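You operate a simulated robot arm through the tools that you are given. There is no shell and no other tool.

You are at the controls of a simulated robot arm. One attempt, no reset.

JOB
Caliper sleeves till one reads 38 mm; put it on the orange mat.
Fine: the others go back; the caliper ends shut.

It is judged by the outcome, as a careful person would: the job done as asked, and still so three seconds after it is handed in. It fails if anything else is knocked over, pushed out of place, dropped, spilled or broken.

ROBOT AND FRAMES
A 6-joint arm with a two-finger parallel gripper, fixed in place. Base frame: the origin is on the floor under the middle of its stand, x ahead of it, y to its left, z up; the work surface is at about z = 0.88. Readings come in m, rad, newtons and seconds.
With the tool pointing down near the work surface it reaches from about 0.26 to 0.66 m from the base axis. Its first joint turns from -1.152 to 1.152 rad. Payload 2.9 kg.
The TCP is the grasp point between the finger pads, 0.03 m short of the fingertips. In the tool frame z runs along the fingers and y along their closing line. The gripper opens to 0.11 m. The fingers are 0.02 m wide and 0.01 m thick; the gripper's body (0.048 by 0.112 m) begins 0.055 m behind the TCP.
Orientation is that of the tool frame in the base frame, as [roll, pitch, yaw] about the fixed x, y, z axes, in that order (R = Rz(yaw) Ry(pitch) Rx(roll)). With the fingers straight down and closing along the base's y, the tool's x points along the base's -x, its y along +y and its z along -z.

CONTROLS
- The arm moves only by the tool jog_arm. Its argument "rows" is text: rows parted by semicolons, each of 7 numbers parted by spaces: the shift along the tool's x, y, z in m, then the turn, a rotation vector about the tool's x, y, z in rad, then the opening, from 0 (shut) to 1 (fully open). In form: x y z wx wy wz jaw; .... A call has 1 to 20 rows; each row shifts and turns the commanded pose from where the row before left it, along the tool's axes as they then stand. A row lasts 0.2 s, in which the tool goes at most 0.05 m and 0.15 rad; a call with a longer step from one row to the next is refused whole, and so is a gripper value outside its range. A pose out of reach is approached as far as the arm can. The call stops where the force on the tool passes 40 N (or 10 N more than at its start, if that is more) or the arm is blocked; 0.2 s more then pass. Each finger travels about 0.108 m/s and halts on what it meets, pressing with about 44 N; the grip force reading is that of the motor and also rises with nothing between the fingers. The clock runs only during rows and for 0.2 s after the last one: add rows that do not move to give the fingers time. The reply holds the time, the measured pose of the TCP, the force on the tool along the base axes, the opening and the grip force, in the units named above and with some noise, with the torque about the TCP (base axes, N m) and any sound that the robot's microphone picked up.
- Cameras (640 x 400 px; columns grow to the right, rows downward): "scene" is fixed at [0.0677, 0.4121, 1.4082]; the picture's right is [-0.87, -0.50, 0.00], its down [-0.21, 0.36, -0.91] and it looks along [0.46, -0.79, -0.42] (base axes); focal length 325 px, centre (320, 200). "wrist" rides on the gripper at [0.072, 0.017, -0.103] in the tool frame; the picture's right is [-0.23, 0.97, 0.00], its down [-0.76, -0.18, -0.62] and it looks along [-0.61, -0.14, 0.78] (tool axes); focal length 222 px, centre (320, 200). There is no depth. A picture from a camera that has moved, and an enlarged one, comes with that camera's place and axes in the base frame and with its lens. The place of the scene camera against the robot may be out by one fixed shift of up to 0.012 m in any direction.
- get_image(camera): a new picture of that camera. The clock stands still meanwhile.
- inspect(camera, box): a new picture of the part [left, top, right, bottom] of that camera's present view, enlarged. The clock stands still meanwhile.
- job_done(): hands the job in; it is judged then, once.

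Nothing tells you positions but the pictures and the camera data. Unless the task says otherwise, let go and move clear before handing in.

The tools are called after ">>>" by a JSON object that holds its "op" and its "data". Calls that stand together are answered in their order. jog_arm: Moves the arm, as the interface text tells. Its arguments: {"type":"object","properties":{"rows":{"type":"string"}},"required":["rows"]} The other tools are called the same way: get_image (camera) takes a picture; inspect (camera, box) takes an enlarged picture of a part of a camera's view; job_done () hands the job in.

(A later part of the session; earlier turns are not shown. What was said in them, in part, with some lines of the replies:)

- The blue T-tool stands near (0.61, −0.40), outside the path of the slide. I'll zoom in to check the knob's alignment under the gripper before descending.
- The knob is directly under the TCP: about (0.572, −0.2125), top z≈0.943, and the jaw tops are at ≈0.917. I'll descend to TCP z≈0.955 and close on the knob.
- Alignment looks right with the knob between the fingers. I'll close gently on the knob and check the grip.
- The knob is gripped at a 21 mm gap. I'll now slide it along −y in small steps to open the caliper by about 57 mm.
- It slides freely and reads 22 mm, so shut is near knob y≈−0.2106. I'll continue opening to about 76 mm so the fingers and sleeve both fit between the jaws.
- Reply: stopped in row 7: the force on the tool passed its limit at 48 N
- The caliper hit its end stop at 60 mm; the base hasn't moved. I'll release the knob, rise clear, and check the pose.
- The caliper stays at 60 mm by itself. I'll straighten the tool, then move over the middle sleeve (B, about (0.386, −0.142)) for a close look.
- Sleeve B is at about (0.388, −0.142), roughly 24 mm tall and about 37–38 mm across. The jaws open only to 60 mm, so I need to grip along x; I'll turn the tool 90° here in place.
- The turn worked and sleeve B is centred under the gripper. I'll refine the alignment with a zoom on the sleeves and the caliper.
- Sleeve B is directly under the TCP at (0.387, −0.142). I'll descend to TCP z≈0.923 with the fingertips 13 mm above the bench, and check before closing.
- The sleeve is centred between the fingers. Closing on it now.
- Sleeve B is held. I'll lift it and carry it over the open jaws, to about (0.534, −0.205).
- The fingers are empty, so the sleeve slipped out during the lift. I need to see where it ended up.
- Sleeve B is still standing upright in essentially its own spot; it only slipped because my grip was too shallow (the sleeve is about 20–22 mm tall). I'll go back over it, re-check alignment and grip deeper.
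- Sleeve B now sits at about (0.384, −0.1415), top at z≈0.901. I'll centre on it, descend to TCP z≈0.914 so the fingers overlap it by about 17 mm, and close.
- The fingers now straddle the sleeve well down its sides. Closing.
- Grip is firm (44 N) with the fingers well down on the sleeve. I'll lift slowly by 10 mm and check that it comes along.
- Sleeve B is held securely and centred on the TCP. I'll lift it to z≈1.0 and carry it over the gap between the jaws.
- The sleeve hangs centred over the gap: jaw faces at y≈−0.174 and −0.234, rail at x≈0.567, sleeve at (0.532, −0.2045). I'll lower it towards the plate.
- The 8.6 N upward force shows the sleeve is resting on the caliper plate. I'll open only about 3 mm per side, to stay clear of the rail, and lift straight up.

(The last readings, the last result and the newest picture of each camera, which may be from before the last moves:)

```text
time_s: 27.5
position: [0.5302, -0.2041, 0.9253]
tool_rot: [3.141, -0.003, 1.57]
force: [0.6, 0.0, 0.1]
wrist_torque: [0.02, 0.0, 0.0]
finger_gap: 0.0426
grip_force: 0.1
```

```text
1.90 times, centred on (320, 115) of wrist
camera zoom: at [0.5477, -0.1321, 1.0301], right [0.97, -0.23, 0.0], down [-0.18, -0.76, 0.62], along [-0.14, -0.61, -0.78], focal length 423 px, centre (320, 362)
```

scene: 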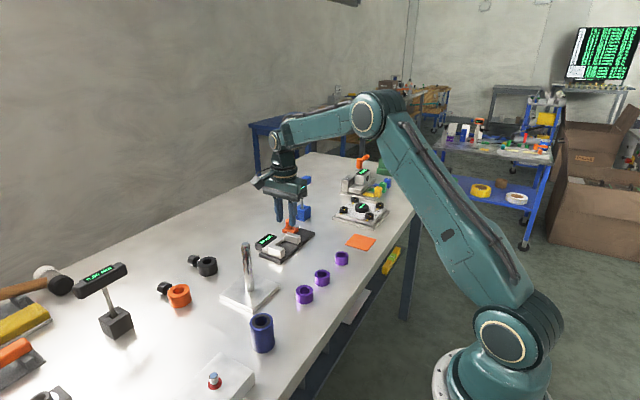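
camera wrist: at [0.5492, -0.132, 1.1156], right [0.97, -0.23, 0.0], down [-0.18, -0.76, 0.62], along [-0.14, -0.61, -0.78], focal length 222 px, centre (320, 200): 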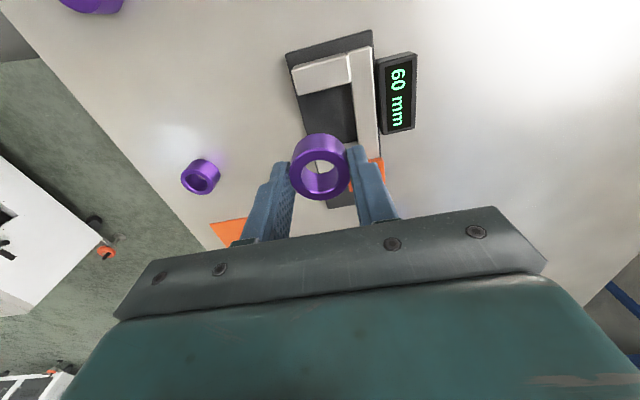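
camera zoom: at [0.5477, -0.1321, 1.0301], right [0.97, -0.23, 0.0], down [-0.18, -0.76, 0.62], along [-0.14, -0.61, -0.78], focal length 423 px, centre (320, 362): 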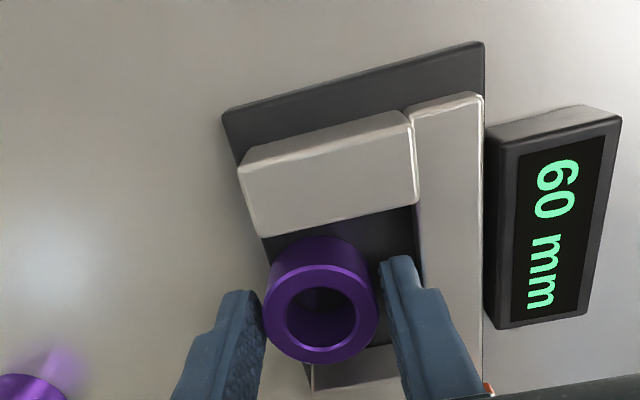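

Released cleanly. I'll lift straight up, and then turn back 90° above the knob.

>>> {"op": "jog_arm", "data": {"rows": "0 0 -0.008 0 0 0 0.385; 0 0 -0.012 0 0 0 0.385; 0 0 -0.03 0 0 0 0.385; 0 0 -0.04 0 0 0 0.385; 0 0 -0.02 0 0 0 0.45; 0 0 0 0 0 0 0.45"}}

>>> {"op": "inspect", "data": {"camera": "scene", "box": [230, 200, 350, 275]}}

>>> {"op": "inspect", "data": {"camera": "wrist", "box": [250, 10, 430, 220]}}

```text
time_s: 28.9
position: [0.5318, -0.2031, 1.0351]
tool_rot: [3.142, -0.001, 1.573]
force: [-0.5, 0.5, 0.5]
wrist_torque: [0.02, 0.01, 0.0]
finger_gap: 0.0492
grip_force: 0.0
```

```text
5.33 times, centred on (290, 238) of scene
camera zoom: at [0.0677, 0.4121, 1.4082], right [-0.87, -0.5, 0.0], down [-0.21, 0.36, -0.91], along [0.46, -0.79, -0.42], focal length 1732 px, centre (480, 0)
```

zoom: 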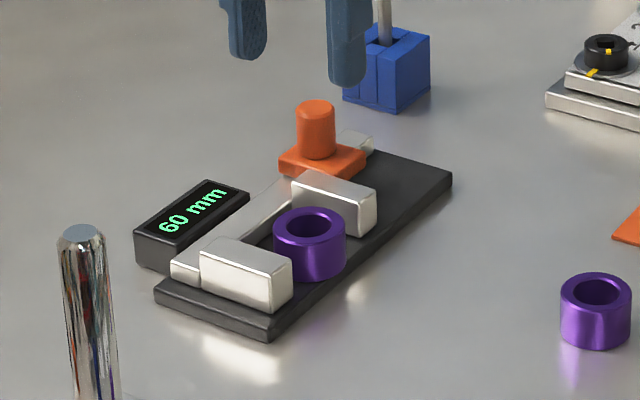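

```text
1.90 times, centred on (340, 115) of wrist
camera zoom: at [0.5494, -0.131, 1.1397], right [0.97, -0.23, 0.0], down [-0.18, -0.76, 0.62], along [-0.14, -0.61, -0.78], focal length 423 px, centre (282, 362)
```

zoom: 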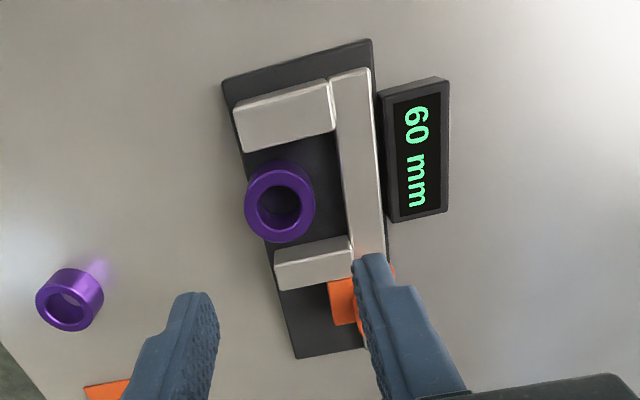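

Sleeve B stands properly between the jaws. I'll keep this orientation and move over the knob, which should now be near (0.572, −0.271).

>>> {"op": "jog_arm", "data": {"rows": "-0.03375 0.0205 0 0 0 0 0.5; -0.03375 0.0205 0 0 0 0 0.5; 0 0 0 0 0 0 0.5; 0 0 0 0 0 0 0.5"}}

>>> {"op": "get_image", "data": {"camera": "wrist"}}

>>> {"op": "inspect", "data": {"camera": "wrist", "box": [230, 20, 410, 200]}}

>>> {"op": "inspect", "data": {"camera": "scene", "box": [230, 180, 350, 265]}}

```text
time_s: 29.9
position: [0.5738, -0.2724, 1.0332]
tool_rot: [-3.141, -0.003, 1.57]
force: [-0.3, 0.3, 0.4]
wrist_torque: [-0.02, 0.01, 0.01]
finger_gap: 0.0551
grip_force: 0.0
```

```text
taken
camera wrist: at [0.5909, -0.1989, 1.1382], right [0.97, -0.23, 0.0], down [-0.18, -0.76, 0.62], along [-0.14, -0.61, -0.78], focal length 222 px, centre (320, 200)
```

wrist: 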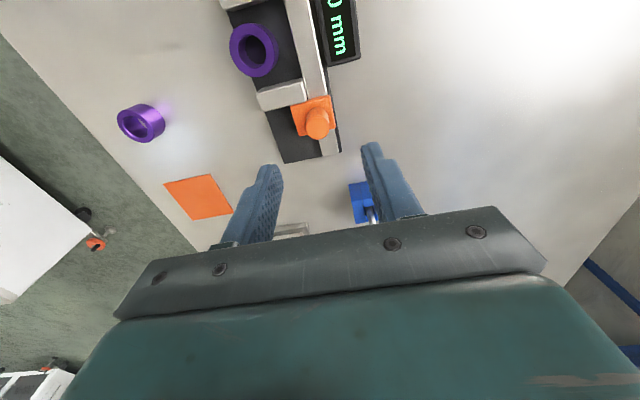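

```text
2.22 times, centred on (320, 110) of wrist
camera zoom: at [0.5909, -0.1989, 1.1382], right [0.97, -0.23, 0.0], down [-0.18, -0.76, 0.62], along [-0.14, -0.61, -0.78], focal length 494 px, centre (320, 400)
```

zoom: 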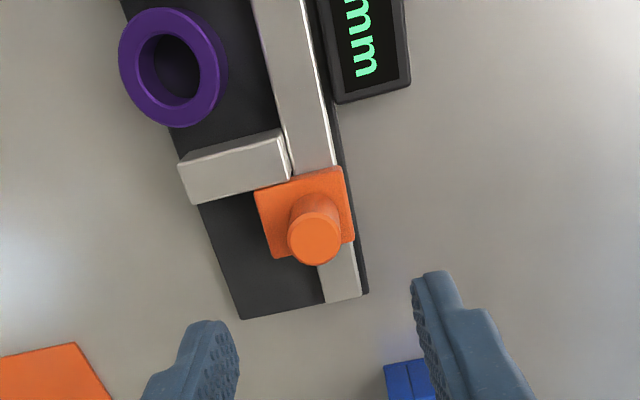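

```text
4.71 times, centred on (290, 222) of scene
camera zoom: at [0.0677, 0.4121, 1.4082], right [-0.87, -0.5, 0.0], down [-0.21, 0.36, -0.91], along [0.46, -0.79, -0.42], focal length 1528 px, centre (461, 94)
```

zoom: 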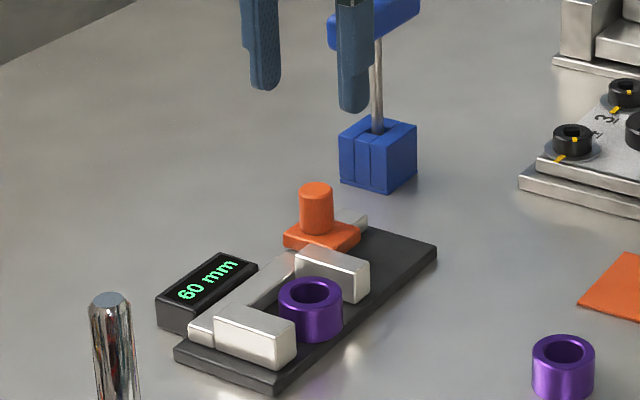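

The knob is at about (0.572, −0.270), nearly under the TCP. I'll nudge to centre, descend and close on it.

>>> {"op": "jog_arm", "data": {"rows": "0.0018 -0.0012 0.025 0 0 0 0.42; 0 0 0.03 0 0 0 0.42; 0 0 0.018 0 0 0 0.42; 0 0 0.006 0 0 0 0.42; 0 0 0 0 0 0 0.42; 0 0 0 0 0 0 0.25; 0 0 0 0 0 0 0.12; 0 0 0 0 0 0 0.12; 0 0 0 0 0 0 0.12"}}

>>> {"op": "inspect", "data": {"camera": "scene", "box": [230, 190, 350, 275]}}

```text
time_s: 31.9
position: [0.5717, -0.2681, 0.9569]
tool_rot: [3.14, -0.002, 1.571]
force: [7.7, -0.1, -3.5]
wrist_torque: [-0.11, 0.17, 0.02]
finger_gap: 0.021
grip_force: 44.9
```

```text
4.71 times, centred on (290, 232) of scene
camera zoom: at [0.068, 0.4121, 1.4082], right [-0.87, -0.5, 0.0], down [-0.21, 0.36, -0.91], along [0.45, -0.79, -0.42], focal length 1528 px, centre (461, 47)
```

zoom: 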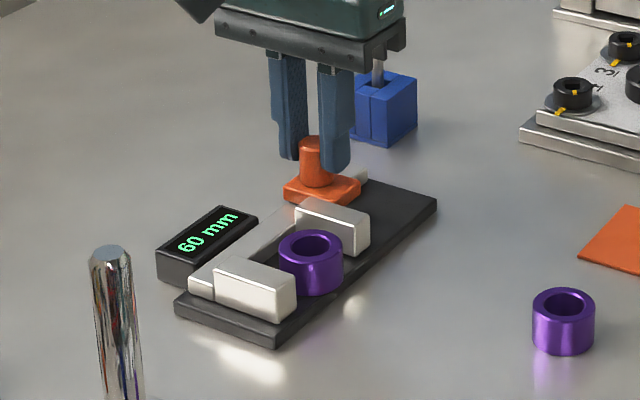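

Knob gripped. I'll slide it +y, fast-ish first 16 mm, then check.

>>> {"op": "jog_arm", "data": {"rows": "0.002 0 0 0 0 0 0.12; 0.004 0 0 0 0 0 0.12; 0.004 0 0 0 0 0 0.12; 0.003 0 0 0 0 0 0.12; 0.003 0 0 0 0 0 0.12; 0 0 0 0 0 0 0.12"}}

>>> {"op": "inspect", "data": {"camera": "scene", "box": [230, 190, 350, 275]}}

```text
time_s: 33.3
position: [0.5716, -0.2537, 0.957]
tool_rot: [3.14, -0.001, 1.573]
force: [16.5, -1.2, -5.2]
wrist_torque: [-0.08, -0.06, 0.06]
finger_gap: 0.0207
grip_force: 45.0
```

```text
4.71 times, centred on (290, 232) of scene
camera zoom: at [0.0682, 0.412, 1.4082], right [-0.87, -0.5, 0.0], down [-0.21, 0.36, -0.91], along [0.45, -0.79, -0.42], focal length 1528 px, centre (461, 47)
```

zoom: 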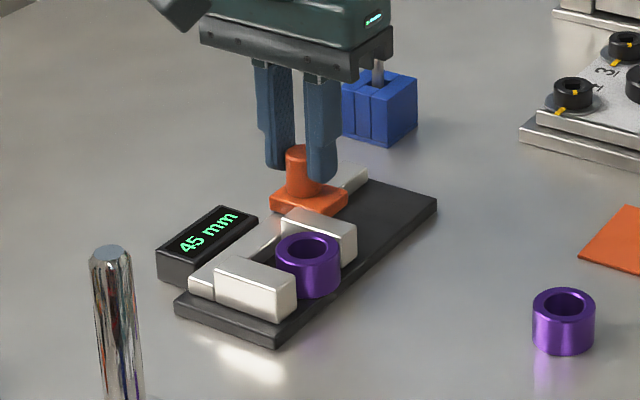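

It reads 45 mm and the sleeve is being pushed along. I'll ease off the sideways strain by 1 mm and continue in 1 mm steps.

>>> {"op": "jog_arm", "data": {"rows": "0 0.0012 0 0 0 0 0.12; 0.001 0 0 0 0 0 0.12; 0.001 0 0 0 0 0 0.12; 0.001 0 0 0 0 0 0.12; 0.001 0 0 0 0 0 0.12; 0.001 0 0 0 0 0 0.12; 0 0 0 0 0 0 0.12"}}

>>> {"op": "inspect", "data": {"camera": "scene", "box": [230, 190, 350, 275]}}

```text
time_s: 34.9
position: [0.5725, -0.2504, 0.9566]
tool_rot: [-3.14, -0.002, 1.567]
force: [-17.9, -1.5, 9.0]
wrist_torque: [-0.06, 0.08, -0.05]
finger_gap: 0.0206
grip_force: 45.7
```

```text
4.71 times, centred on (290, 232) of scene
camera zoom: at [0.0671, 0.4121, 1.4082], right [-0.87, -0.5, 0.0], down [-0.21, 0.36, -0.91], along [0.46, -0.79, -0.42], focal length 1528 px, centre (461, 47)
```

zoom: 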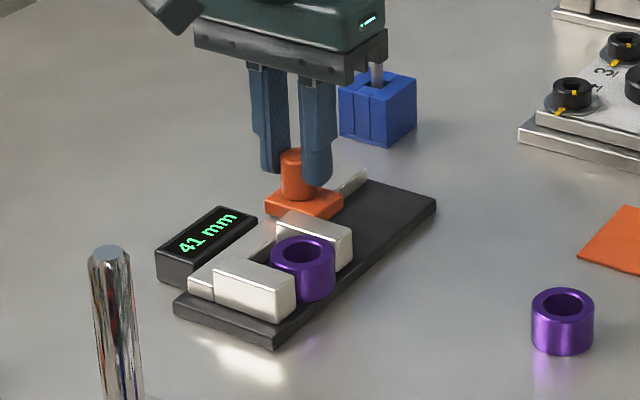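

It reads 41 mm, with little force along y yet. I'll take out half of the sideways correction and go on in 0.5 mm steps.

>>> {"op": "jog_arm", "data": {"rows": "0 -0.0006 0 0 0 0 0.12; 0.0005 0 0 0 0 0 0.12; 0.0005 0 0 0 0 0 0.12; 0.0005 0 0 0 0 0 0.12; 0.0005 0 0 0 0 0 0.12; 0 0 0 0 0 0 0.12"}}

>>> {"op": "inspect", "data": {"camera": "scene", "box": [230, 190, 350, 275]}}

```text
time_s: 36.3
position: [0.5728, -0.2477, 0.9554]
tool_rot: [3.14, 0.002, 1.571]
force: [-2.3, -0.8, 5.6]
wrist_torque: [-0.07, 0.41, -0.01]
finger_gap: 0.021
grip_force: 44.6
```

```text
4.71 times, centred on (290, 232) of scene
camera zoom: at [0.0676, 0.4121, 1.4082], right [-0.87, -0.5, 0.0], down [-0.21, 0.36, -0.91], along [0.46, -0.79, -0.42], focal length 1528 px, centre (461, 47)
```

zoom: 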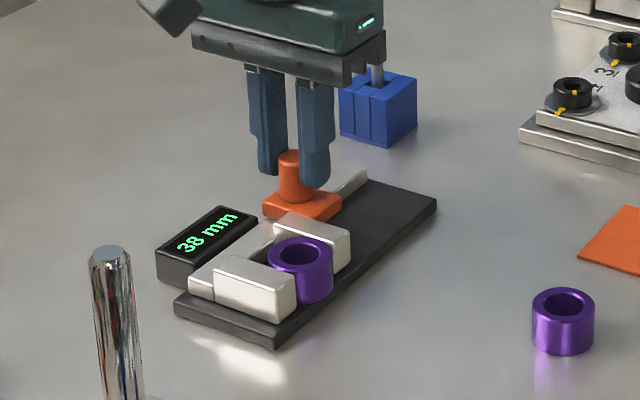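

It shows 38 mm, but with almost no force along y the jaws may not be tight yet. I'll press on in 0.5 mm steps to be sure.

>>> {"op": "jog_arm", "data": {"rows": "0.0005 0 0 0 0 0 0.12; 0.0005 0 0 0 0 0 0.12; 0 0 0 0 0 0 0.12"}}

>>> {"op": "inspect", "data": {"camera": "scene", "box": [250, 215, 320, 265]}}

```text
time_s: 37.1
position: [0.5721, -0.2478, 0.9568]
tool_rot: [3.14, 0.0, 1.57]
force: [3.0, -6.7, 3.1]
wrist_torque: [-0.22, 0.24, 0.02]
finger_gap: 0.0208
grip_force: 45.4
```

```text
8.00 times, centred on (285, 240) of scene
camera zoom: at [0.0677, 0.4119, 1.4083], right [-0.87, -0.5, 0.0], down [-0.21, 0.36, -0.91], along [0.45, -0.79, -0.42], focal length 2598 px, centre (600, -120)
```

zoom: 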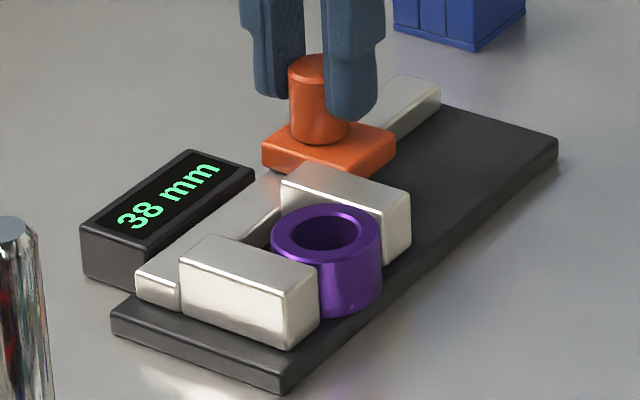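

Still 38 mm, and the force along y rises to about −7 N, so it's clamping on. One more small push confirms it.

>>> {"op": "jog_arm", "data": {"rows": "0.0005 0 0 0 0 0 0.12; 0 0 0 0 0 0 0.12"}}

>>> {"op": "inspect", "data": {"camera": "scene", "box": [250, 215, 320, 265]}}

>>> {"op": "inspect", "data": {"camera": "wrist", "box": [200, 0, 440, 200]}}

```text
time_s: 37.7
position: [0.5711, -0.2474, 0.9568]
tool_rot: [3.139, -0.001, 1.567]
force: [1.1, -12.2, 3.2]
wrist_torque: [-0.39, 0.3, 0.0]
finger_gap: 0.0209
grip_force: 45.0
```

```text
8.00 times, centred on (285, 240) of scene
camera zoom: at [0.0677, 0.4118, 1.4083], right [-0.87, -0.5, 0.0], down [-0.21, 0.36, -0.91], along [0.46, -0.79, -0.42], focal length 2598 px, centre (600, -120)
```

zoom: 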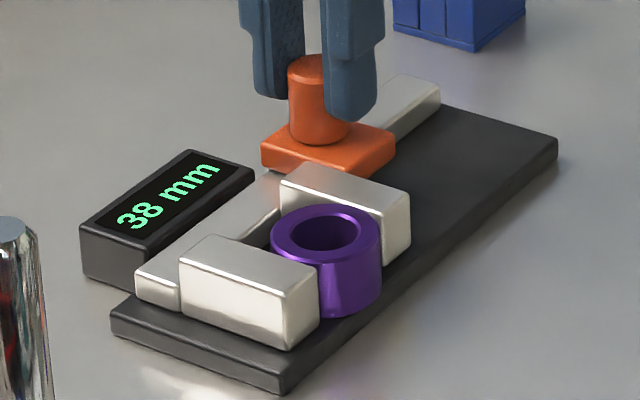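

```text
2.00 times, centred on (320, 100) of wrist
camera zoom: at [0.5888, -0.1738, 1.0616], right [0.97, -0.23, 0.0], down [-0.18, -0.76, 0.62], along [-0.14, -0.61, -0.78], focal length 444 px, centre (320, 400)
```

zoom: 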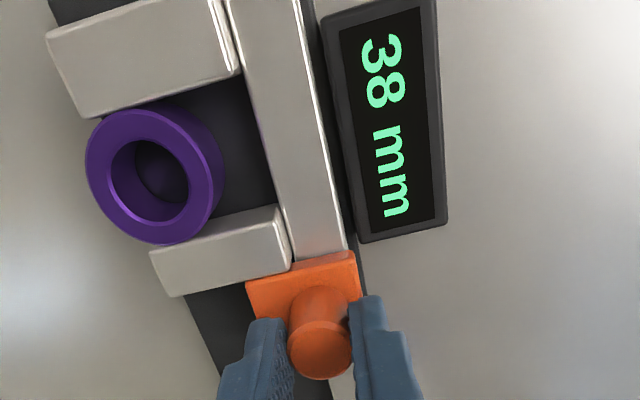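

Confirmed: sleeve B reads 38 mm, clamped at about 12 N. Now I'll open the caliper again to free the sleeve.

>>> {"op": "jog_arm", "data": {"rows": "-0.001 0 0 0 0 0 0.12; -0.002 0 0 0 0 0 0.12; -0.004 0 0 0 0 0 0.12; -0.004 0 0 0 0 0 0.12; -0.004 0 0 0 0 0 0.12; -0.004 0 0 0 0 0 0.12; 0 0 0 0 0 0 0.12"}}

>>> {"op": "inspect", "data": {"camera": "scene", "box": [230, 190, 350, 275]}}

>>> {"op": "inspect", "data": {"camera": "wrist", "box": [200, 0, 440, 200]}}

```text
time_s: 39.3
position: [0.5725, -0.2644, 0.956]
tool_rot: [3.14, 0.0, 1.572]
force: [-0.3, 1.3, 5.6]
wrist_torque: [0.17, 0.34, 0.02]
finger_gap: 0.0211
grip_force: 44.8
```

```text
4.71 times, centred on (290, 232) of scene
camera zoom: at [0.0676, 0.4122, 1.4082], right [-0.87, -0.5, 0.0], down [-0.21, 0.36, -0.91], along [0.46, -0.79, -0.42], focal length 1528 px, centre (461, 47)
```

zoom: 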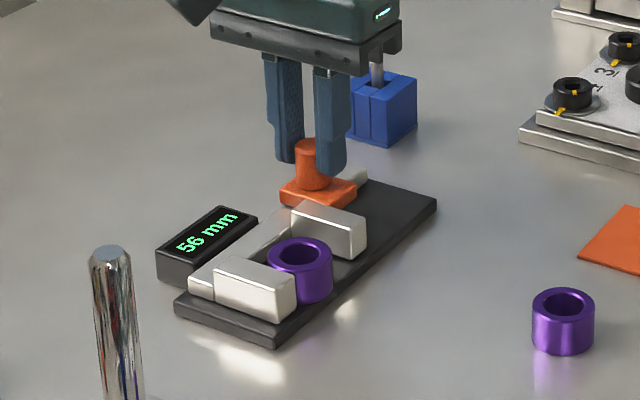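

```text
2.00 times, centred on (320, 100) of wrist
camera zoom: at [0.5887, -0.192, 1.0616], right [0.97, -0.23, 0.0], down [-0.18, -0.76, 0.62], along [-0.14, -0.61, -0.78], focal length 444 px, centre (320, 400)
```

zoom: 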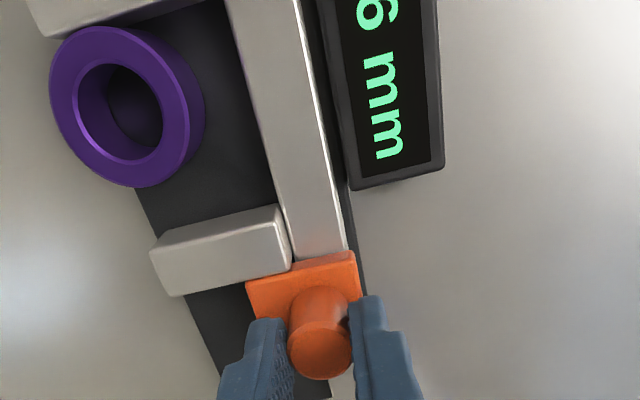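

The caliper is open at 56 mm and the sleeve stands free against the fixed jaw near (0.530, −0.193). I'll release the knob, rise and move over the sleeve.

>>> {"op": "jog_arm", "data": {"rows": "0 0 0 0 0 0 0.3; 0 0 0 0 0 0 0.4; 0 0 0 0 0 0 0.4; 0 0 -0.02 0 0 0 0.4; 0 0 -0.035 0 0 0 0.42; 0 0 -0.025 0 0 0 0.42; 0.0356 -0.0205 0 0 0 0 0.42; 0.0356 -0.0205 0 0 0 0 0.42; 0 0 0 0 0 0 0.42; 0 0 0 0 0 0 0.42"}}

>>> {"op": "inspect", "data": {"camera": "wrist", "box": [230, 20, 430, 200]}}

>>> {"op": "inspect", "data": {"camera": "scene", "box": [230, 180, 350, 275]}}

```text
time_s: 41.5
position: [0.5323, -0.1932, 1.0387]
tool_rot: [3.14, -0.001, 1.569]
force: [-0.1, 0.6, -0.1]
wrist_torque: [-0.04, 0.01, -0.01]
finger_gap: 0.0462
grip_force: 0.0
```

```text
2.22 times, centred on (330, 110) of wrist
camera zoom: at [0.5492, -0.1205, 1.1422], right [0.97, -0.23, 0.0], down [-0.18, -0.76, 0.62], along [-0.14, -0.61, -0.78], focal length 494 px, centre (298, 400)
```

zoom: 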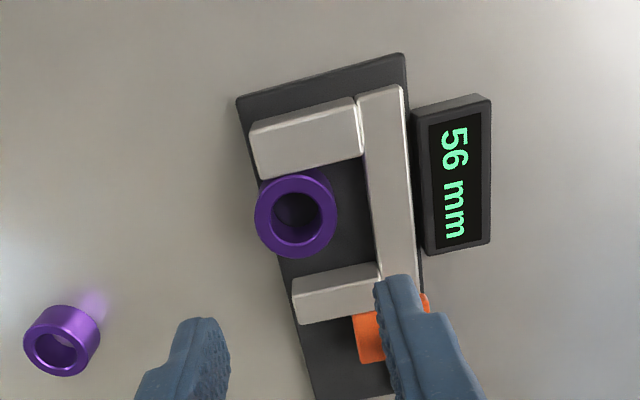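

```text
4.21 times, centred on (290, 228) of scene
camera zoom: at [0.0677, 0.4121, 1.4082], right [-0.87, -0.5, 0.0], down [-0.21, 0.36, -0.91], along [0.46, -0.79, -0.42], focal length 1368 px, centre (446, 84)
```

zoom: 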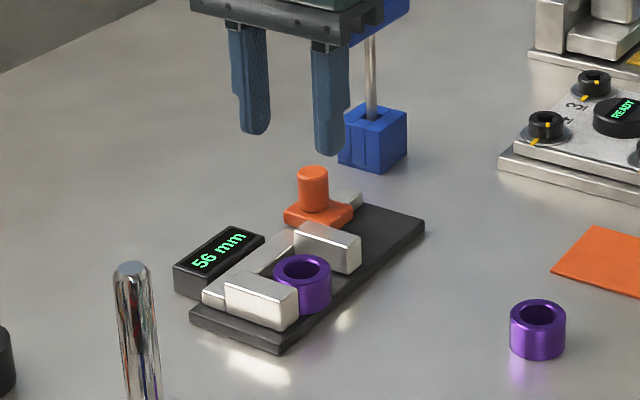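

The sleeve is nearly centred under the gripper. I'll shift about 1 mm, descend with the fingers just wide enough, and check before gripping.

>>> {"op": "jog_arm", "data": {"rows": "-0.0012 -0.0014 0.03 0 0 0 0.4; 0 0 0.035 0 0 0 0.4; 0 0 0.02 0 0 0 0.4; 0 0 0 0 0 0 0.4"}}

>>> {"op": "inspect", "data": {"camera": "wrist", "box": [220, 40, 420, 220]}}

>>> {"op": "inspect", "data": {"camera": "scene", "box": [230, 190, 340, 275]}}

```text
time_s: 42.5
position: [0.5303, -0.1947, 0.9516]
tool_rot: [3.14, -0.001, 1.568]
force: [0.4, -0.1, 0.6]
wrist_torque: [0.05, -0.02, -0.01]
finger_gap: 0.0441
grip_force: 0.1
```

```text
2.22 times, centred on (320, 130) of wrist
camera zoom: at [0.5466, -0.1216, 1.0566], right [0.97, -0.23, 0.0], down [-0.18, -0.76, 0.62], along [-0.14, -0.61, -0.78], focal length 494 px, centre (320, 356)
```

zoom: 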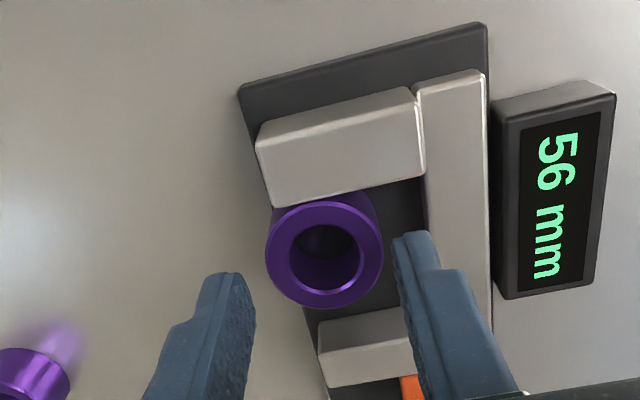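

```text
4.71 times, centred on (285, 232) of scene
camera zoom: at [0.0677, 0.4121, 1.4082], right [-0.87, -0.5, 0.0], down [-0.21, 0.36, -0.91], along [0.46, -0.79, -0.42], focal length 1528 px, centre (485, 47)
```

zoom: 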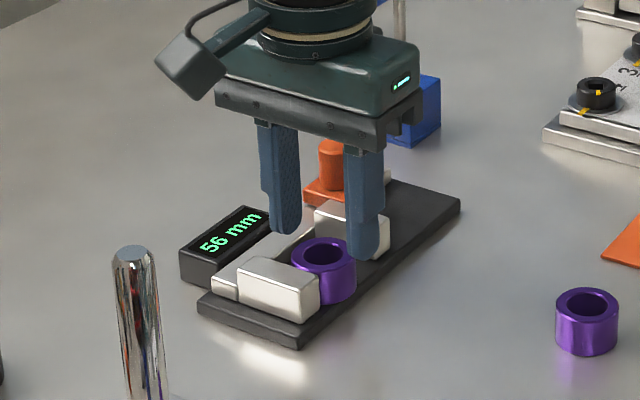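

The fingers are centred either side of the sleeve. I'll go down the last 26 mm and grip.

>>> {"op": "jog_arm", "data": {"rows": "0 0.0005 0.01 0 0 0 0.4; 0 0 0.01 0 0 0 0.4; 0 0 0.006 0 0 0 0.4; 0 0 0 0 0 0 0.4; 0 0 0 0 0 0 0.33; 0 0 0 0 0 0 0.2; 0 0 0 0 0 0 0.2; 0 0 0 0 0 0 0.2"}}

>>> {"op": "inspect", "data": {"camera": "wrist", "box": [220, 40, 420, 220]}}

>>> {"op": "inspect", "data": {"camera": "scene", "box": [230, 190, 340, 275]}}

```text
time_s: 44.3
position: [0.5308, -0.1949, 0.9258]
tool_rot: [-3.141, -0.002, 1.57]
force: [1.6, 0.8, 0.0]
wrist_torque: [0.02, 0.0, 0.01]
finger_gap: 0.0368
grip_force: 44.1
```

```text
2.22 times, centred on (320, 130) of wrist
camera zoom: at [0.5475, -0.1218, 1.0307], right [0.97, -0.23, 0.0], down [-0.18, -0.76, 0.62], along [-0.14, -0.61, -0.78], focal length 494 px, centre (320, 356)
```

zoom: 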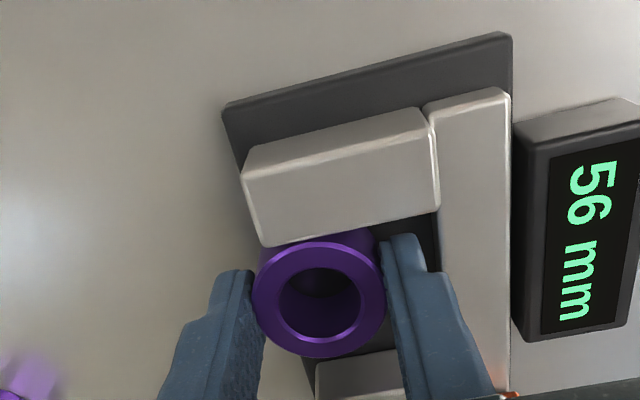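

```text
4.71 times, centred on (285, 232) of scene
camera zoom: at [0.0677, 0.4121, 1.4082], right [-0.87, -0.5, 0.0], down [-0.21, 0.36, -0.91], along [0.46, -0.79, -0.42], focal length 1528 px, centre (485, 47)
```

zoom: 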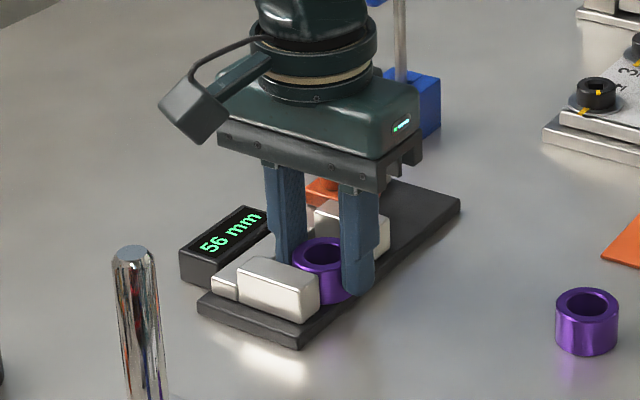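

Gripped again. I'll lift slowly, easing slightly away from the fixed jaw, and check that the sleeve comes up.

>>> {"op": "jog_arm", "data": {"rows": "-0.001 0 -0.001 0 0 0 0.2; 0 0 -0.004 0 0 0 0.2; 0 0 -0.006 0 0 0 0.2; 0 0 -0.01 0 0 0 0.2; 0 0 0 0 0 0 0.2"}}

>>> {"op": "inspect", "data": {"camera": "scene", "box": [230, 190, 340, 275]}}

```text
time_s: 45.5
position: [0.5311, -0.1955, 0.9483]
tool_rot: [3.14, -0.002, 1.569]
force: [0.0, -0.2, -0.5]
wrist_torque: [-0.01, -0.01, 0.02]
finger_gap: 0.0364
grip_force: 43.8
```

```text
4.71 times, centred on (285, 232) of scene
camera zoom: at [0.0677, 0.4121, 1.4082], right [-0.87, -0.5, 0.0], down [-0.21, 0.36, -0.91], along [0.46, -0.79, -0.42], focal length 1528 px, centre (485, 47)
```

zoom: 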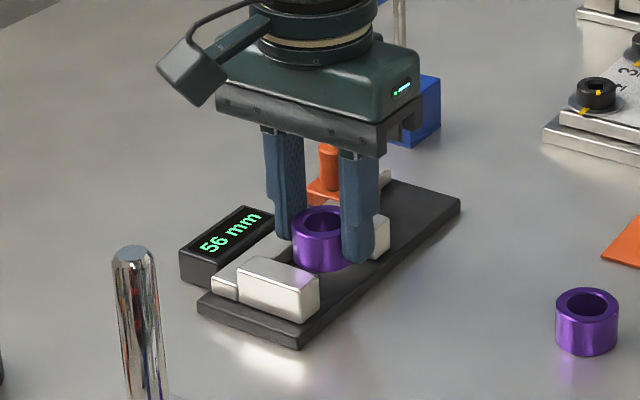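

Sleeve B is held. I'll raise it and carry it towards the orange mat at about (0.373, −0.356).

>>> {"op": "jog_arm", "data": {"rows": "0 0 -0.025 0 0 0 0.2; 0 0 -0.035 0 0 0 0.2; 0 0 -0.015 0 0 0 0.2; -0.032 -0.0316 0 0 0 0 0.2; -0.032 -0.0316 0 0 0 0 0.2; -0.032 -0.0316 0 0 0 0 0.2; -0.032 -0.0316 0 0 0 0 0.2; -0.032 -0.0316 0 0 0 0 0.2; 0 0 0 0 0 0 0.2; 0 0 0 0 0 0 0.2"}}

>>> {"op": "get_image", "data": {"camera": "wrist"}}

>>> {"op": "get_image", "data": {"camera": "scene"}}

```text
time_s: 47.7
position: [0.3732, -0.354, 1.0213]
tool_rot: [3.141, -0.003, 1.572]
force: [-0.9, -0.1, 0.1]
wrist_torque: [0.03, -0.03, 0.0]
finger_gap: 0.0365
grip_force: 44.1
```

```text
taken
camera wrist: at [0.3897, -0.2823, 1.126], right [0.97, -0.23, 0.0], down [-0.18, -0.76, 0.62], along [-0.14, -0.61, -0.78], focal length 222 px, centre (320, 200)
```

wrist: 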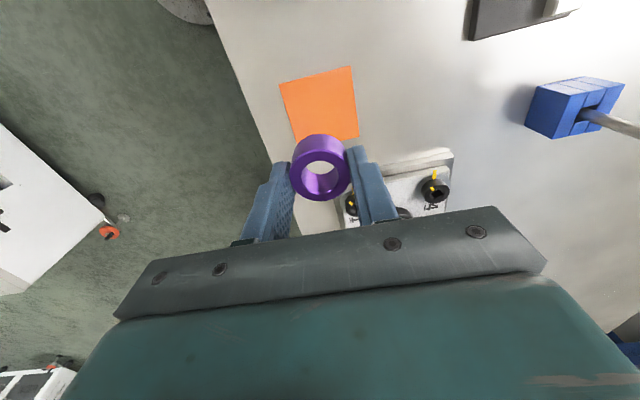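

```text
taken
```

scene: 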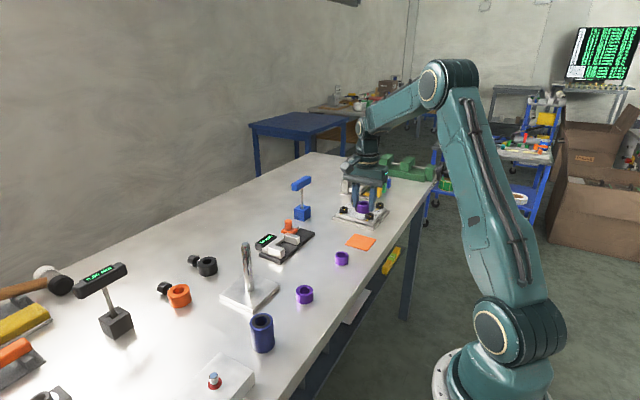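

The mat spans x 0.339–0.410, y −0.321 to −0.393, so its centre is (0.3745, −0.357). I'll shift slightly and lower the sleeve onto it.

>>> {"op": "jog_arm", "data": {"rows": "-0.002 0.0015 0.03 0 0 0 0.2; 0 0 0.035 0 0 0 0.2; 0 0 0.025 0 0 0 0.2; 0 0 0.008 0 0 0 0.2; 0 0 0 0 0 0 0.2"}}

>>> {"op": "inspect", "data": {"camera": "scene", "box": [310, 185, 430, 275]}}

>>> {"op": "inspect", "data": {"camera": "wrist", "box": [200, 20, 440, 220]}}

```text
time_s: 48.9
position: [0.3732, -0.3572, 0.9235]
tool_rot: [-3.141, -0.002, 1.569]
force: [-0.6, 0.0, -0.7]
wrist_torque: [0.0, 0.02, 0.0]
finger_gap: 0.0364
grip_force: 43.8
```

```text
4.44 times, centred on (370, 230) of scene
camera zoom: at [0.0677, 0.4121, 1.4082], right [-0.87, -0.5, 0.0], down [-0.21, 0.36, -0.91], along [0.46, -0.79, -0.42], focal length 1444 px, centre (98, 67)
```

zoom: 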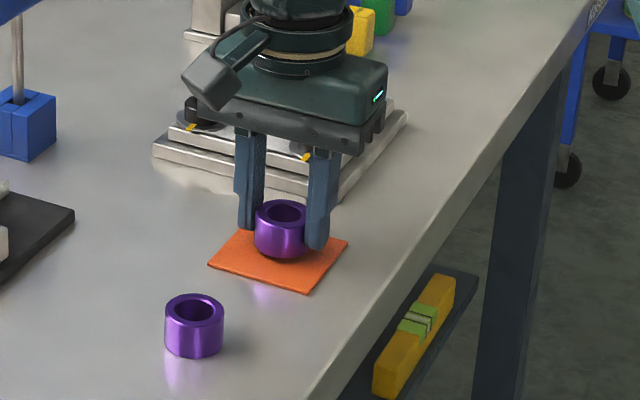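

```text
2.00 times, centred on (320, 120) of wrist
camera zoom: at [0.3906, -0.2849, 1.0286], right [0.97, -0.23, 0.0], down [-0.18, -0.76, 0.62], along [-0.14, -0.61, -0.78], focal length 444 px, centre (320, 360)
```

zoom: 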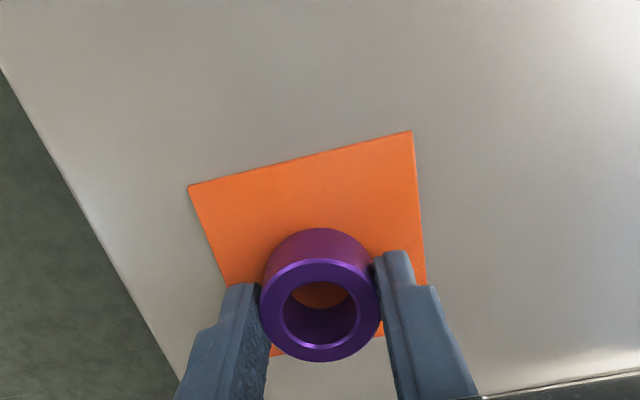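

It's just above the mat with no contact yet. I'll lower in small steps until it touches.

>>> {"op": "jog_arm", "data": {"rows": "0 0 0.002 0 0 0 0.2; 0 0 0.001 0 0 0 0.2; 0 0 0 0 0 0 0.2"}}

```text
time_s: 49.7
position: [0.3742, -0.357, 0.9207]
tool_rot: [3.142, -0.001, 1.567]
force: [-1.1, 0.1, -0.5]
wrist_torque: [0.0, 0.0, -0.05]
finger_gap: 0.0367
grip_force: 43.6
```

>>> {"op": "jog_arm", "data": {"rows": "0 0 0.001 0 0 0 0.2; 0 0 0.001 0 0 0 0.2; 0 0 0 0 0 0 0.2"}}

```text
time_s: 50.5
position: [0.3746, -0.3574, 0.9191]
tool_rot: [-3.141, -0.002, 1.569]
force: [-0.1, 0.5, -0.6]
wrist_torque: [0.01, 0.01, 0.05]
finger_gap: 0.0364
grip_force: 44.1
```

Still no contact force; I'll continue the small steps downward.

>>> {"op": "jog_arm", "data": {"rows": "0 0 0.001 0 0 0 0.2; 0 0 0.0005 0 0 0 0.2; 0 0 0 0 0 0 0.2"}}

>>> {"op": "inspect", "data": {"camera": "scene", "box": [330, 200, 410, 260]}}

```text
time_s: 51.3
position: [0.374, -0.3562, 0.9185]
tool_rot: [3.138, 0.0, 1.57]
force: [-1.7, 9.0, 23.1]
wrist_torque: [0.36, 0.22, -0.05]
finger_gap: 0.0364
grip_force: 43.9
```

```text
6.67 times, centred on (370, 230) of scene
camera zoom: at [0.0674, 0.4126, 1.4081], right [-0.87, -0.5, 0.0], down [-0.21, 0.36, -0.91], along [0.46, -0.79, -0.42], focal length 2165 px, centre (-13, 0)
```

zoom: 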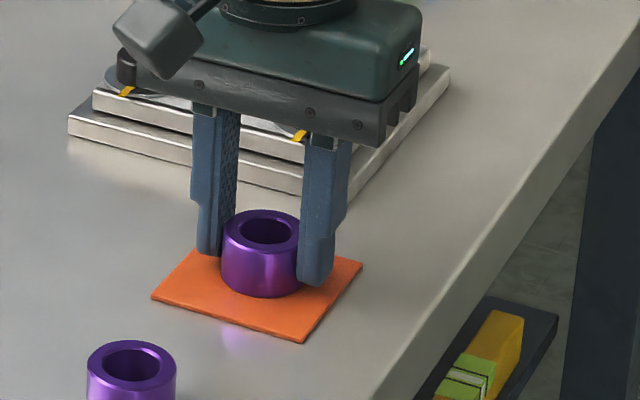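

It's in contact with the mat (23 N). I'll back off half a millimetre, open the fingers and lift straight off.

>>> {"op": "jog_arm", "data": {"rows": "0 0 -0.0006 0 0 0 0.2; 0 0 0 0 0 0 0.35; 0 0 0 0 0 0 0.42; 0 0 0 0 0 0 0.48; 0 0 0 0 0 0 0.48; 0 0 -0.01 0 0 0 0.48; 0 0 -0.02 0 0 0 0.48; 0 0 -0.04 0 0 0 0.48; 0 0 -0.045 0 0 0 0.48; 0 0 0 0 0 0 0.48"}}

>>> {"op": "inspect", "data": {"camera": "scene", "box": [310, 200, 410, 275]}}

>>> {"op": "get_image", "data": {"camera": "wrist"}}

```text
time_s: 53.5
position: [0.3736, -0.3554, 1.034]
tool_rot: [-3.141, -0.002, 1.568]
force: [-1.0, -0.7, -0.7]
wrist_torque: [0.02, 0.04, -0.01]
finger_gap: 0.0529
grip_force: 0.0
```

```text
5.33 times, centred on (360, 238) of scene
camera zoom: at [0.0677, 0.4121, 1.4082], right [-0.87, -0.5, 0.0], down [-0.21, 0.36, -0.91], along [0.46, -0.79, -0.42], focal length 1732 px, centre (107, 0)
```

zoom: 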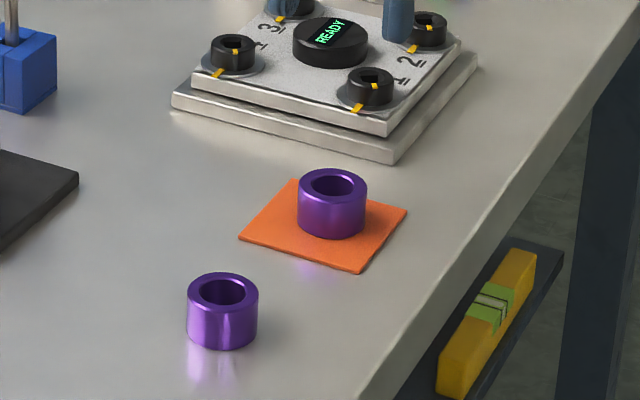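

```text
taken
camera wrist: at [0.39, -0.2833, 1.1389], right [0.97, -0.23, 0.0], down [-0.18, -0.76, 0.62], along [-0.14, -0.61, -0.78], focal length 222 px, centre (320, 200)
```

wrist: 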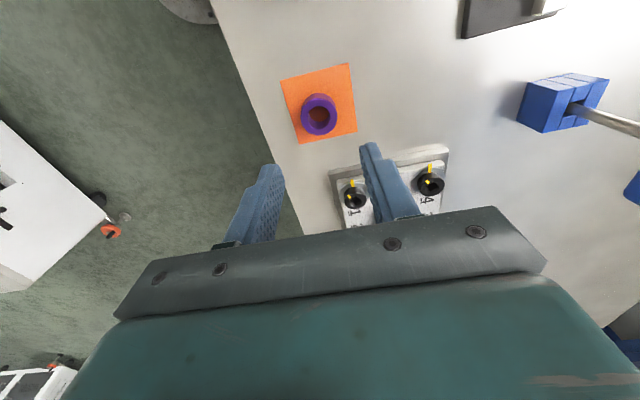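

Sleeve B stands in the middle of the orange mat. Now back to the knob (about (0.572, −0.267)) to shut the caliper.

>>> {"op": "jog_arm", "data": {"rows": "0.0178 0.0396 0 0 0 0 0.5; 0.0178 0.0396 0 0 0 0 0.5; 0.0178 0.0396 0 0 0 0 0.5; 0.0178 0.0396 0 0 0 0 0.5; 0.0178 0.0396 0 0 0 0 0.5; 0 0 0 0 0 0 0.5; 0 0 0 0 0 0 0.5"}}

>>> {"op": "inspect", "data": {"camera": "wrist", "box": [230, 20, 410, 200]}}

>>> {"op": "inspect", "data": {"camera": "scene", "box": [230, 180, 400, 290]}}

```text
time_s: 55.1
position: [0.5727, -0.2674, 1.031]
tool_rot: [-3.141, -0.002, 1.569]
force: [0.0, 0.7, -0.1]
wrist_torque: [-0.02, -0.05, 0.0]
finger_gap: 0.0549
grip_force: 0.1
```

```text
2.22 times, centred on (320, 110) of wrist
camera zoom: at [0.5899, -0.1954, 1.1359], right [0.97, -0.23, 0.0], down [-0.18, -0.76, 0.62], along [-0.14, -0.61, -0.78], focal length 494 px, centre (320, 400)
```

zoom: 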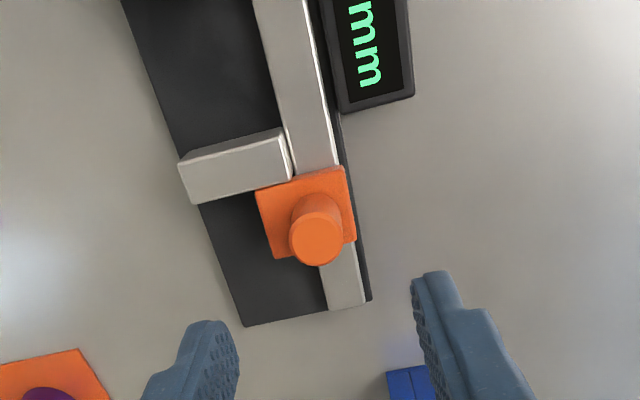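

```text
3.64 times, centred on (315, 235) of scene
camera zoom: at [0.0677, 0.4121, 1.4082], right [-0.87, -0.5, 0.0], down [-0.21, 0.36, -0.91], along [0.46, -0.79, -0.42], focal length 1181 px, centre (338, 73)
```

zoom: 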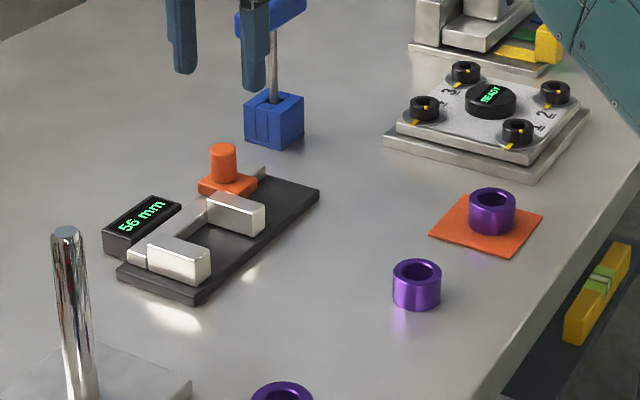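

Knob aligned as before. I'll descend, grip it and slide towards shut.

>>> {"op": "jog_arm", "data": {"rows": "0.0018 -0.0006 0.025 0 0 0 0.42; 0 0 0.03 0 0 0 0.42; 0 0 0.015 0 0 0 0.42; 0 0 0.0055 0 0 0 0.42; 0 0 0 0 0 0 0.42; 0 0 0 0 0 0 0.25; 0 0 0 0 0 0 0.12; 0 0 0 0 0 0 0.12; 0 0 0 0 0 0 0.12"}}

>>> {"op": "inspect", "data": {"camera": "scene", "box": [230, 190, 350, 275]}}

```text
time_s: 57.1
position: [0.5715, -0.2661, 0.9568]
tool_rot: [3.141, -0.003, 1.572]
force: [7.3, -0.6, -3.7]
wrist_torque: [-0.04, 0.14, -0.02]
finger_gap: 0.0206
grip_force: 44.7
```

```text
4.71 times, centred on (290, 232) of scene
camera zoom: at [0.068, 0.4121, 1.4082], right [-0.87, -0.5, 0.0], down [-0.21, 0.36, -0.91], along [0.45, -0.79, -0.42], focal length 1528 px, centre (461, 47)
```

zoom: 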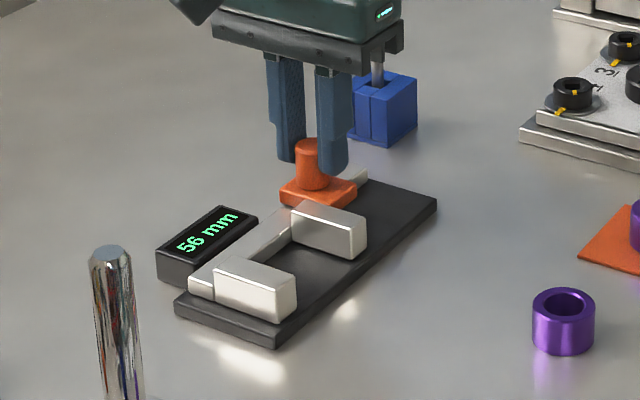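

Gripped. Sliding +y about 27 mm first, then checking forces.

>>> {"op": "jog_arm", "data": {"rows": "0.002 0.0003 0 0 0 0 0.12; 0.004 0 0 0 0 0 0.12; 0.005 0 0 0 0 0 0.12; 0.005 0 0 0 0 0 0.12; 0.005 0 0 0 0 0 0.12; 0.004 0 0 0 0 0 0.12; 0.002 0 0 0 0 0 0.12; 0 0 0 0 0 0 0.12"}}

>>> {"op": "inspect", "data": {"camera": "scene", "box": [230, 190, 350, 275]}}

```text
time_s: 58.9
position: [0.5724, -0.2398, 0.9566]
tool_rot: [3.141, -0.003, 1.571]
force: [9.3, -0.8, -16.9]
wrist_torque: [-0.09, -0.62, -0.02]
finger_gap: 0.0208
grip_force: 45.0
```

```text
4.71 times, centred on (290, 232) of scene
camera zoom: at [0.0682, 0.412, 1.4082], right [-0.87, -0.5, 0.0], down [-0.21, 0.36, -0.91], along [0.45, -0.79, -0.42], focal length 1528 px, centre (461, 47)
```

zoom: 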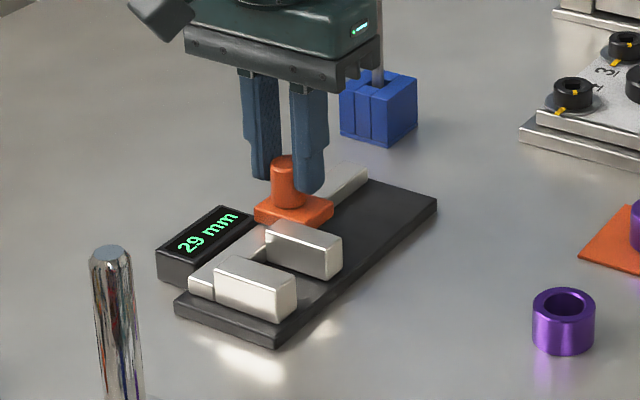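

Now 29 mm. I'll trim the small x/z strain and carry on 24 mm.

>>> {"op": "jog_arm", "data": {"rows": "0 0.0003 0.0007 0 0 0 0.12; 0.004 0 0 0 0 0 0.12; 0.005 0 0 0 0 0 0.12; 0.005 0 0 0 0 0 0.12; 0.005 0 0 0 0 0 0.12; 0.004 0 0 0 0 0 0.12; 0.001 0 0 0 0 0 0.12; 0 0 0 0 0 0 0.12"}}

>>> {"op": "inspect", "data": {"camera": "scene", "box": [230, 190, 350, 275]}}

```text
time_s: 60.7
position: [0.571, -0.2166, 0.9567]
tool_rot: [3.141, -0.002, 1.568]
force: [1.5, -0.1, -15.8]
wrist_torque: [-0.11, -0.43, 0.01]
finger_gap: 0.0209
grip_force: 44.9
```

```text
4.71 times, centred on (290, 232) of scene
camera zoom: at [0.068, 0.412, 1.4082], right [-0.87, -0.5, 0.0], down [-0.21, 0.36, -0.91], along [0.45, -0.79, -0.42], focal length 1528 px, centre (461, 47)
```

zoom: 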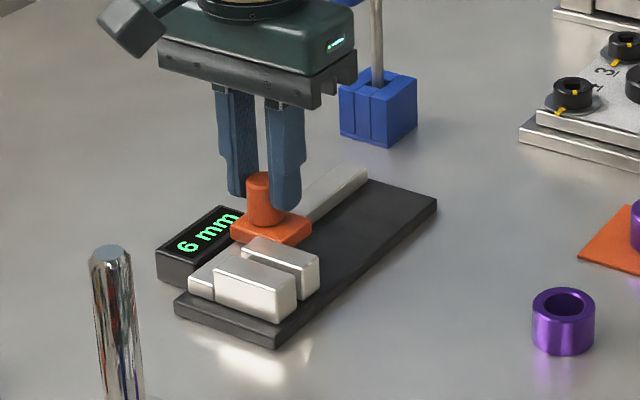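

Now 6 mm. I'll creep the rest in 1 mm steps and watch the force for the closing stop.

>>> {"op": "jog_arm", "data": {"rows": "0 0 0.0005 0 0 0 0.12; 0.001 0 0 0 0 0 0.12; 0.001 0 0 0 0 0 0.12; 0.001 0 0 0 0 0 0.12; 0 0 0 0 0 0 0.12"}}

>>> {"op": "inspect", "data": {"camera": "scene", "box": [250, 205, 320, 265]}}

```text
time_s: 61.9
position: [0.5733, -0.2133, 0.9572]
tool_rot: [3.139, 0.0, 1.57]
force: [6.1, -0.9, -7.4]
wrist_torque: [-0.02, 0.28, 0.0]
finger_gap: 0.021
grip_force: 44.5
```

```text
6.67 times, centred on (285, 235) of scene
camera zoom: at [0.068, 0.412, 1.4082], right [-0.87, -0.5, 0.0], down [-0.21, 0.36, -0.91], along [0.45, -0.79, -0.42], focal length 2165 px, centre (553, -33)
```

zoom: 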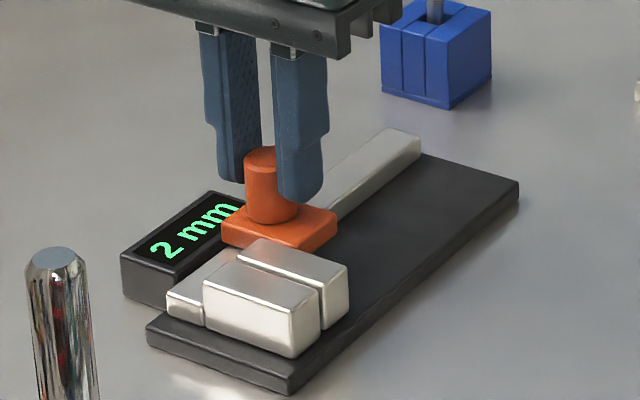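

It reads 2 mm and still moves freely, so I'll continue to fully shut in half-millimetre steps.

>>> {"op": "jog_arm", "data": {"rows": "0.0005 0 0 0 0 0 0.12; 0.0005 0 0 0 0 0 0.12; 0.0005 0 0 0 0 0 0.12; 0.0005 0 0 0 0 0 0.12; 0 0 0 0 0 0 0.12"}}

>>> {"op": "inspect", "data": {"camera": "scene", "box": [250, 205, 320, 265]}}

```text
time_s: 63.1
position: [0.5722, -0.2108, 0.9572]
tool_rot: [3.141, 0.001, 1.569]
force: [9.2, -0.8, -1.4]
wrist_torque: [-0.02, 0.13, -0.01]
finger_gap: 0.0209
grip_force: 45.3
```

```text
6.67 times, centred on (285, 235) of scene
camera zoom: at [0.068, 0.4121, 1.4082], right [-0.87, -0.5, 0.0], down [-0.21, 0.36, -0.91], along [0.45, -0.79, -0.42], focal length 2165 px, centre (553, -33)
```

zoom: 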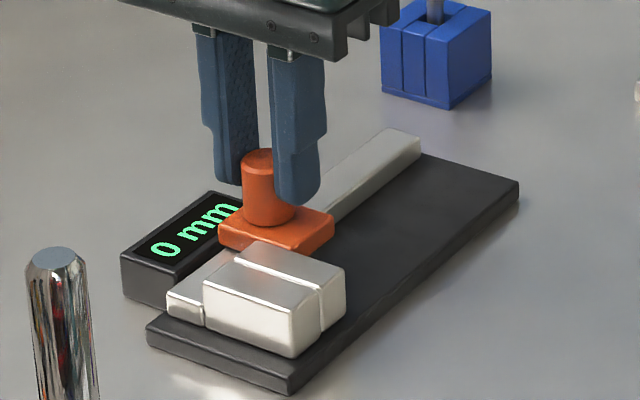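

The caliper reads 0 mm. A last 0.4 mm push to seat it, then I'll release and rise clear.

>>> {"op": "jog_arm", "data": {"rows": "0.0004 0 0 0 0 0 0.12; 0 0 0 0 0 0 0.12; 0 0 0 0 0 0 0.3; 0 0 0 0 0 0 0.42; 0 0 0 0 0 0 0.42; 0 0 -0.015 0 0 0 0.42; 0 0 -0.03 0 0 0 0.42; 0 0 -0.04 0 0 0 0.42; 0 0 -0.04 0 0 0 0.42; 0 0 0 0 0 0 0.42"}}

>>> {"op": "inspect", "data": {"camera": "scene", "box": [250, 205, 320, 265]}}

>>> {"op": "get_image", "data": {"camera": "scene"}}

>>> {"op": "get_image", "data": {"camera": "wrist"}}

```text
time_s: 65.3
position: [0.572, -0.2091, 1.0815]
tool_rot: [-3.141, -0.001, 1.57]
force: [0.1, -0.3, -0.9]
wrist_torque: [0.03, 0.02, 0.02]
finger_gap: 0.0461
grip_force: 0.0
```

```text
6.67 times, centred on (285, 235) of scene
camera zoom: at [0.0677, 0.4121, 1.4082], right [-0.87, -0.5, 0.0], down [-0.21, 0.36, -0.91], along [0.46, -0.79, -0.42], focal length 2165 px, centre (553, -33)
```

zoom: 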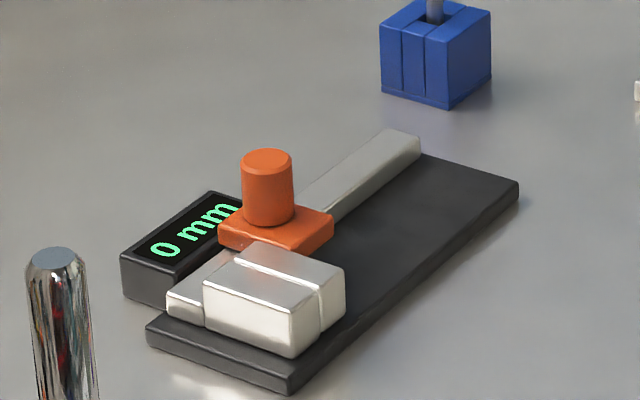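

```text
taken
```

scene: 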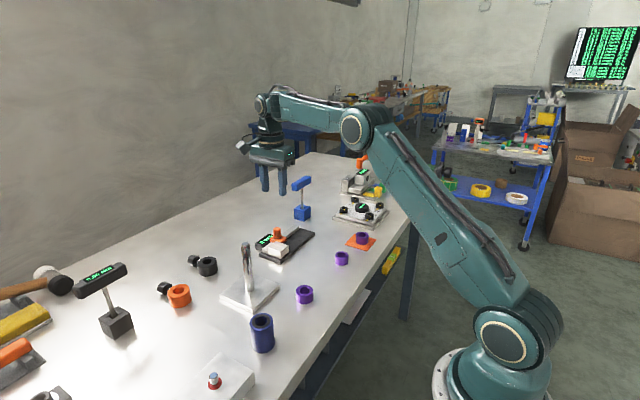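

```text
taken
camera wrist: at [0.5887, -0.1366, 1.1859], right [0.97, -0.23, 0.0], down [-0.18, -0.76, 0.62], along [-0.14, -0.61, -0.78], focal length 222 px, centre (320, 200)
```

wrist: 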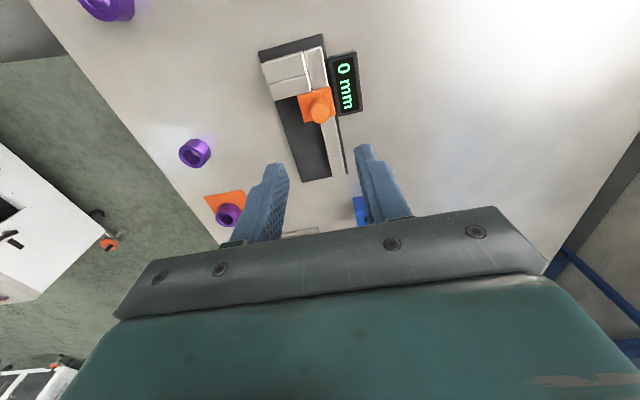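

The caliper is shut at 0 mm, the 38 mm sleeve is on the mat, and the other two sleeves are untouched. One last look at the mat and sleeves before handing in.

>>> {"op": "inspect", "data": {"camera": "scene", "box": [280, 215, 400, 310]}}

```text
4.21 times, centred on (340, 262) of scene
camera zoom: at [0.0677, 0.4121, 1.4082], right [-0.87, -0.5, 0.0], down [-0.21, 0.36, -0.91], along [0.46, -0.79, -0.42], focal length 1368 px, centre (236, -63)
```

zoom: 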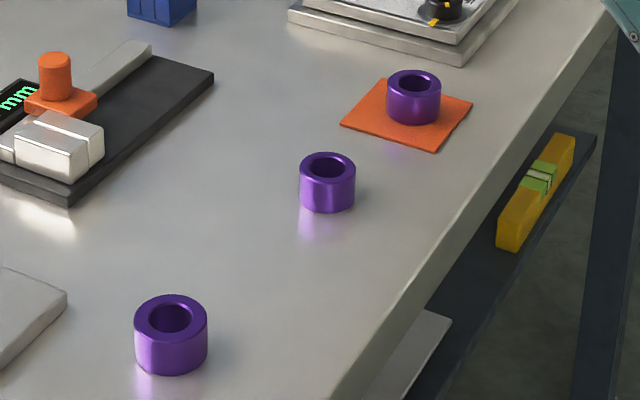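

Everything is in place: the sleeve that read 38 mm stands in the middle of the orange mat, the other two are where they started, the caliper is shut and the gripper is clear. Handing in.

>>> {"op": "job_done", "data": {}}

```text
The job is handed in.
```

The job is done and handed in. The middle sleeve read 38 mm on the caliper, held at that reading under about 12 N, and now stands centred on the orange mat.

- **Other sleeves:** the first sleeve I measured was the right one, so I never picked up the other two. They are still where they started.
- **Caliper:** it is closed and reads 0 mm. It read 3 mm at the start.
- **One slip:** on my first try the grip was too shallow and the sleeve slipped out as I lifted. It stayed upright and shifted about 3 mm. I gripped it lower on the second try and it held. It counts against the job only if that slip is judged a drop.

In the last pictures nothing else looked moved or knocked over, and the gripper is clear above the caliper.
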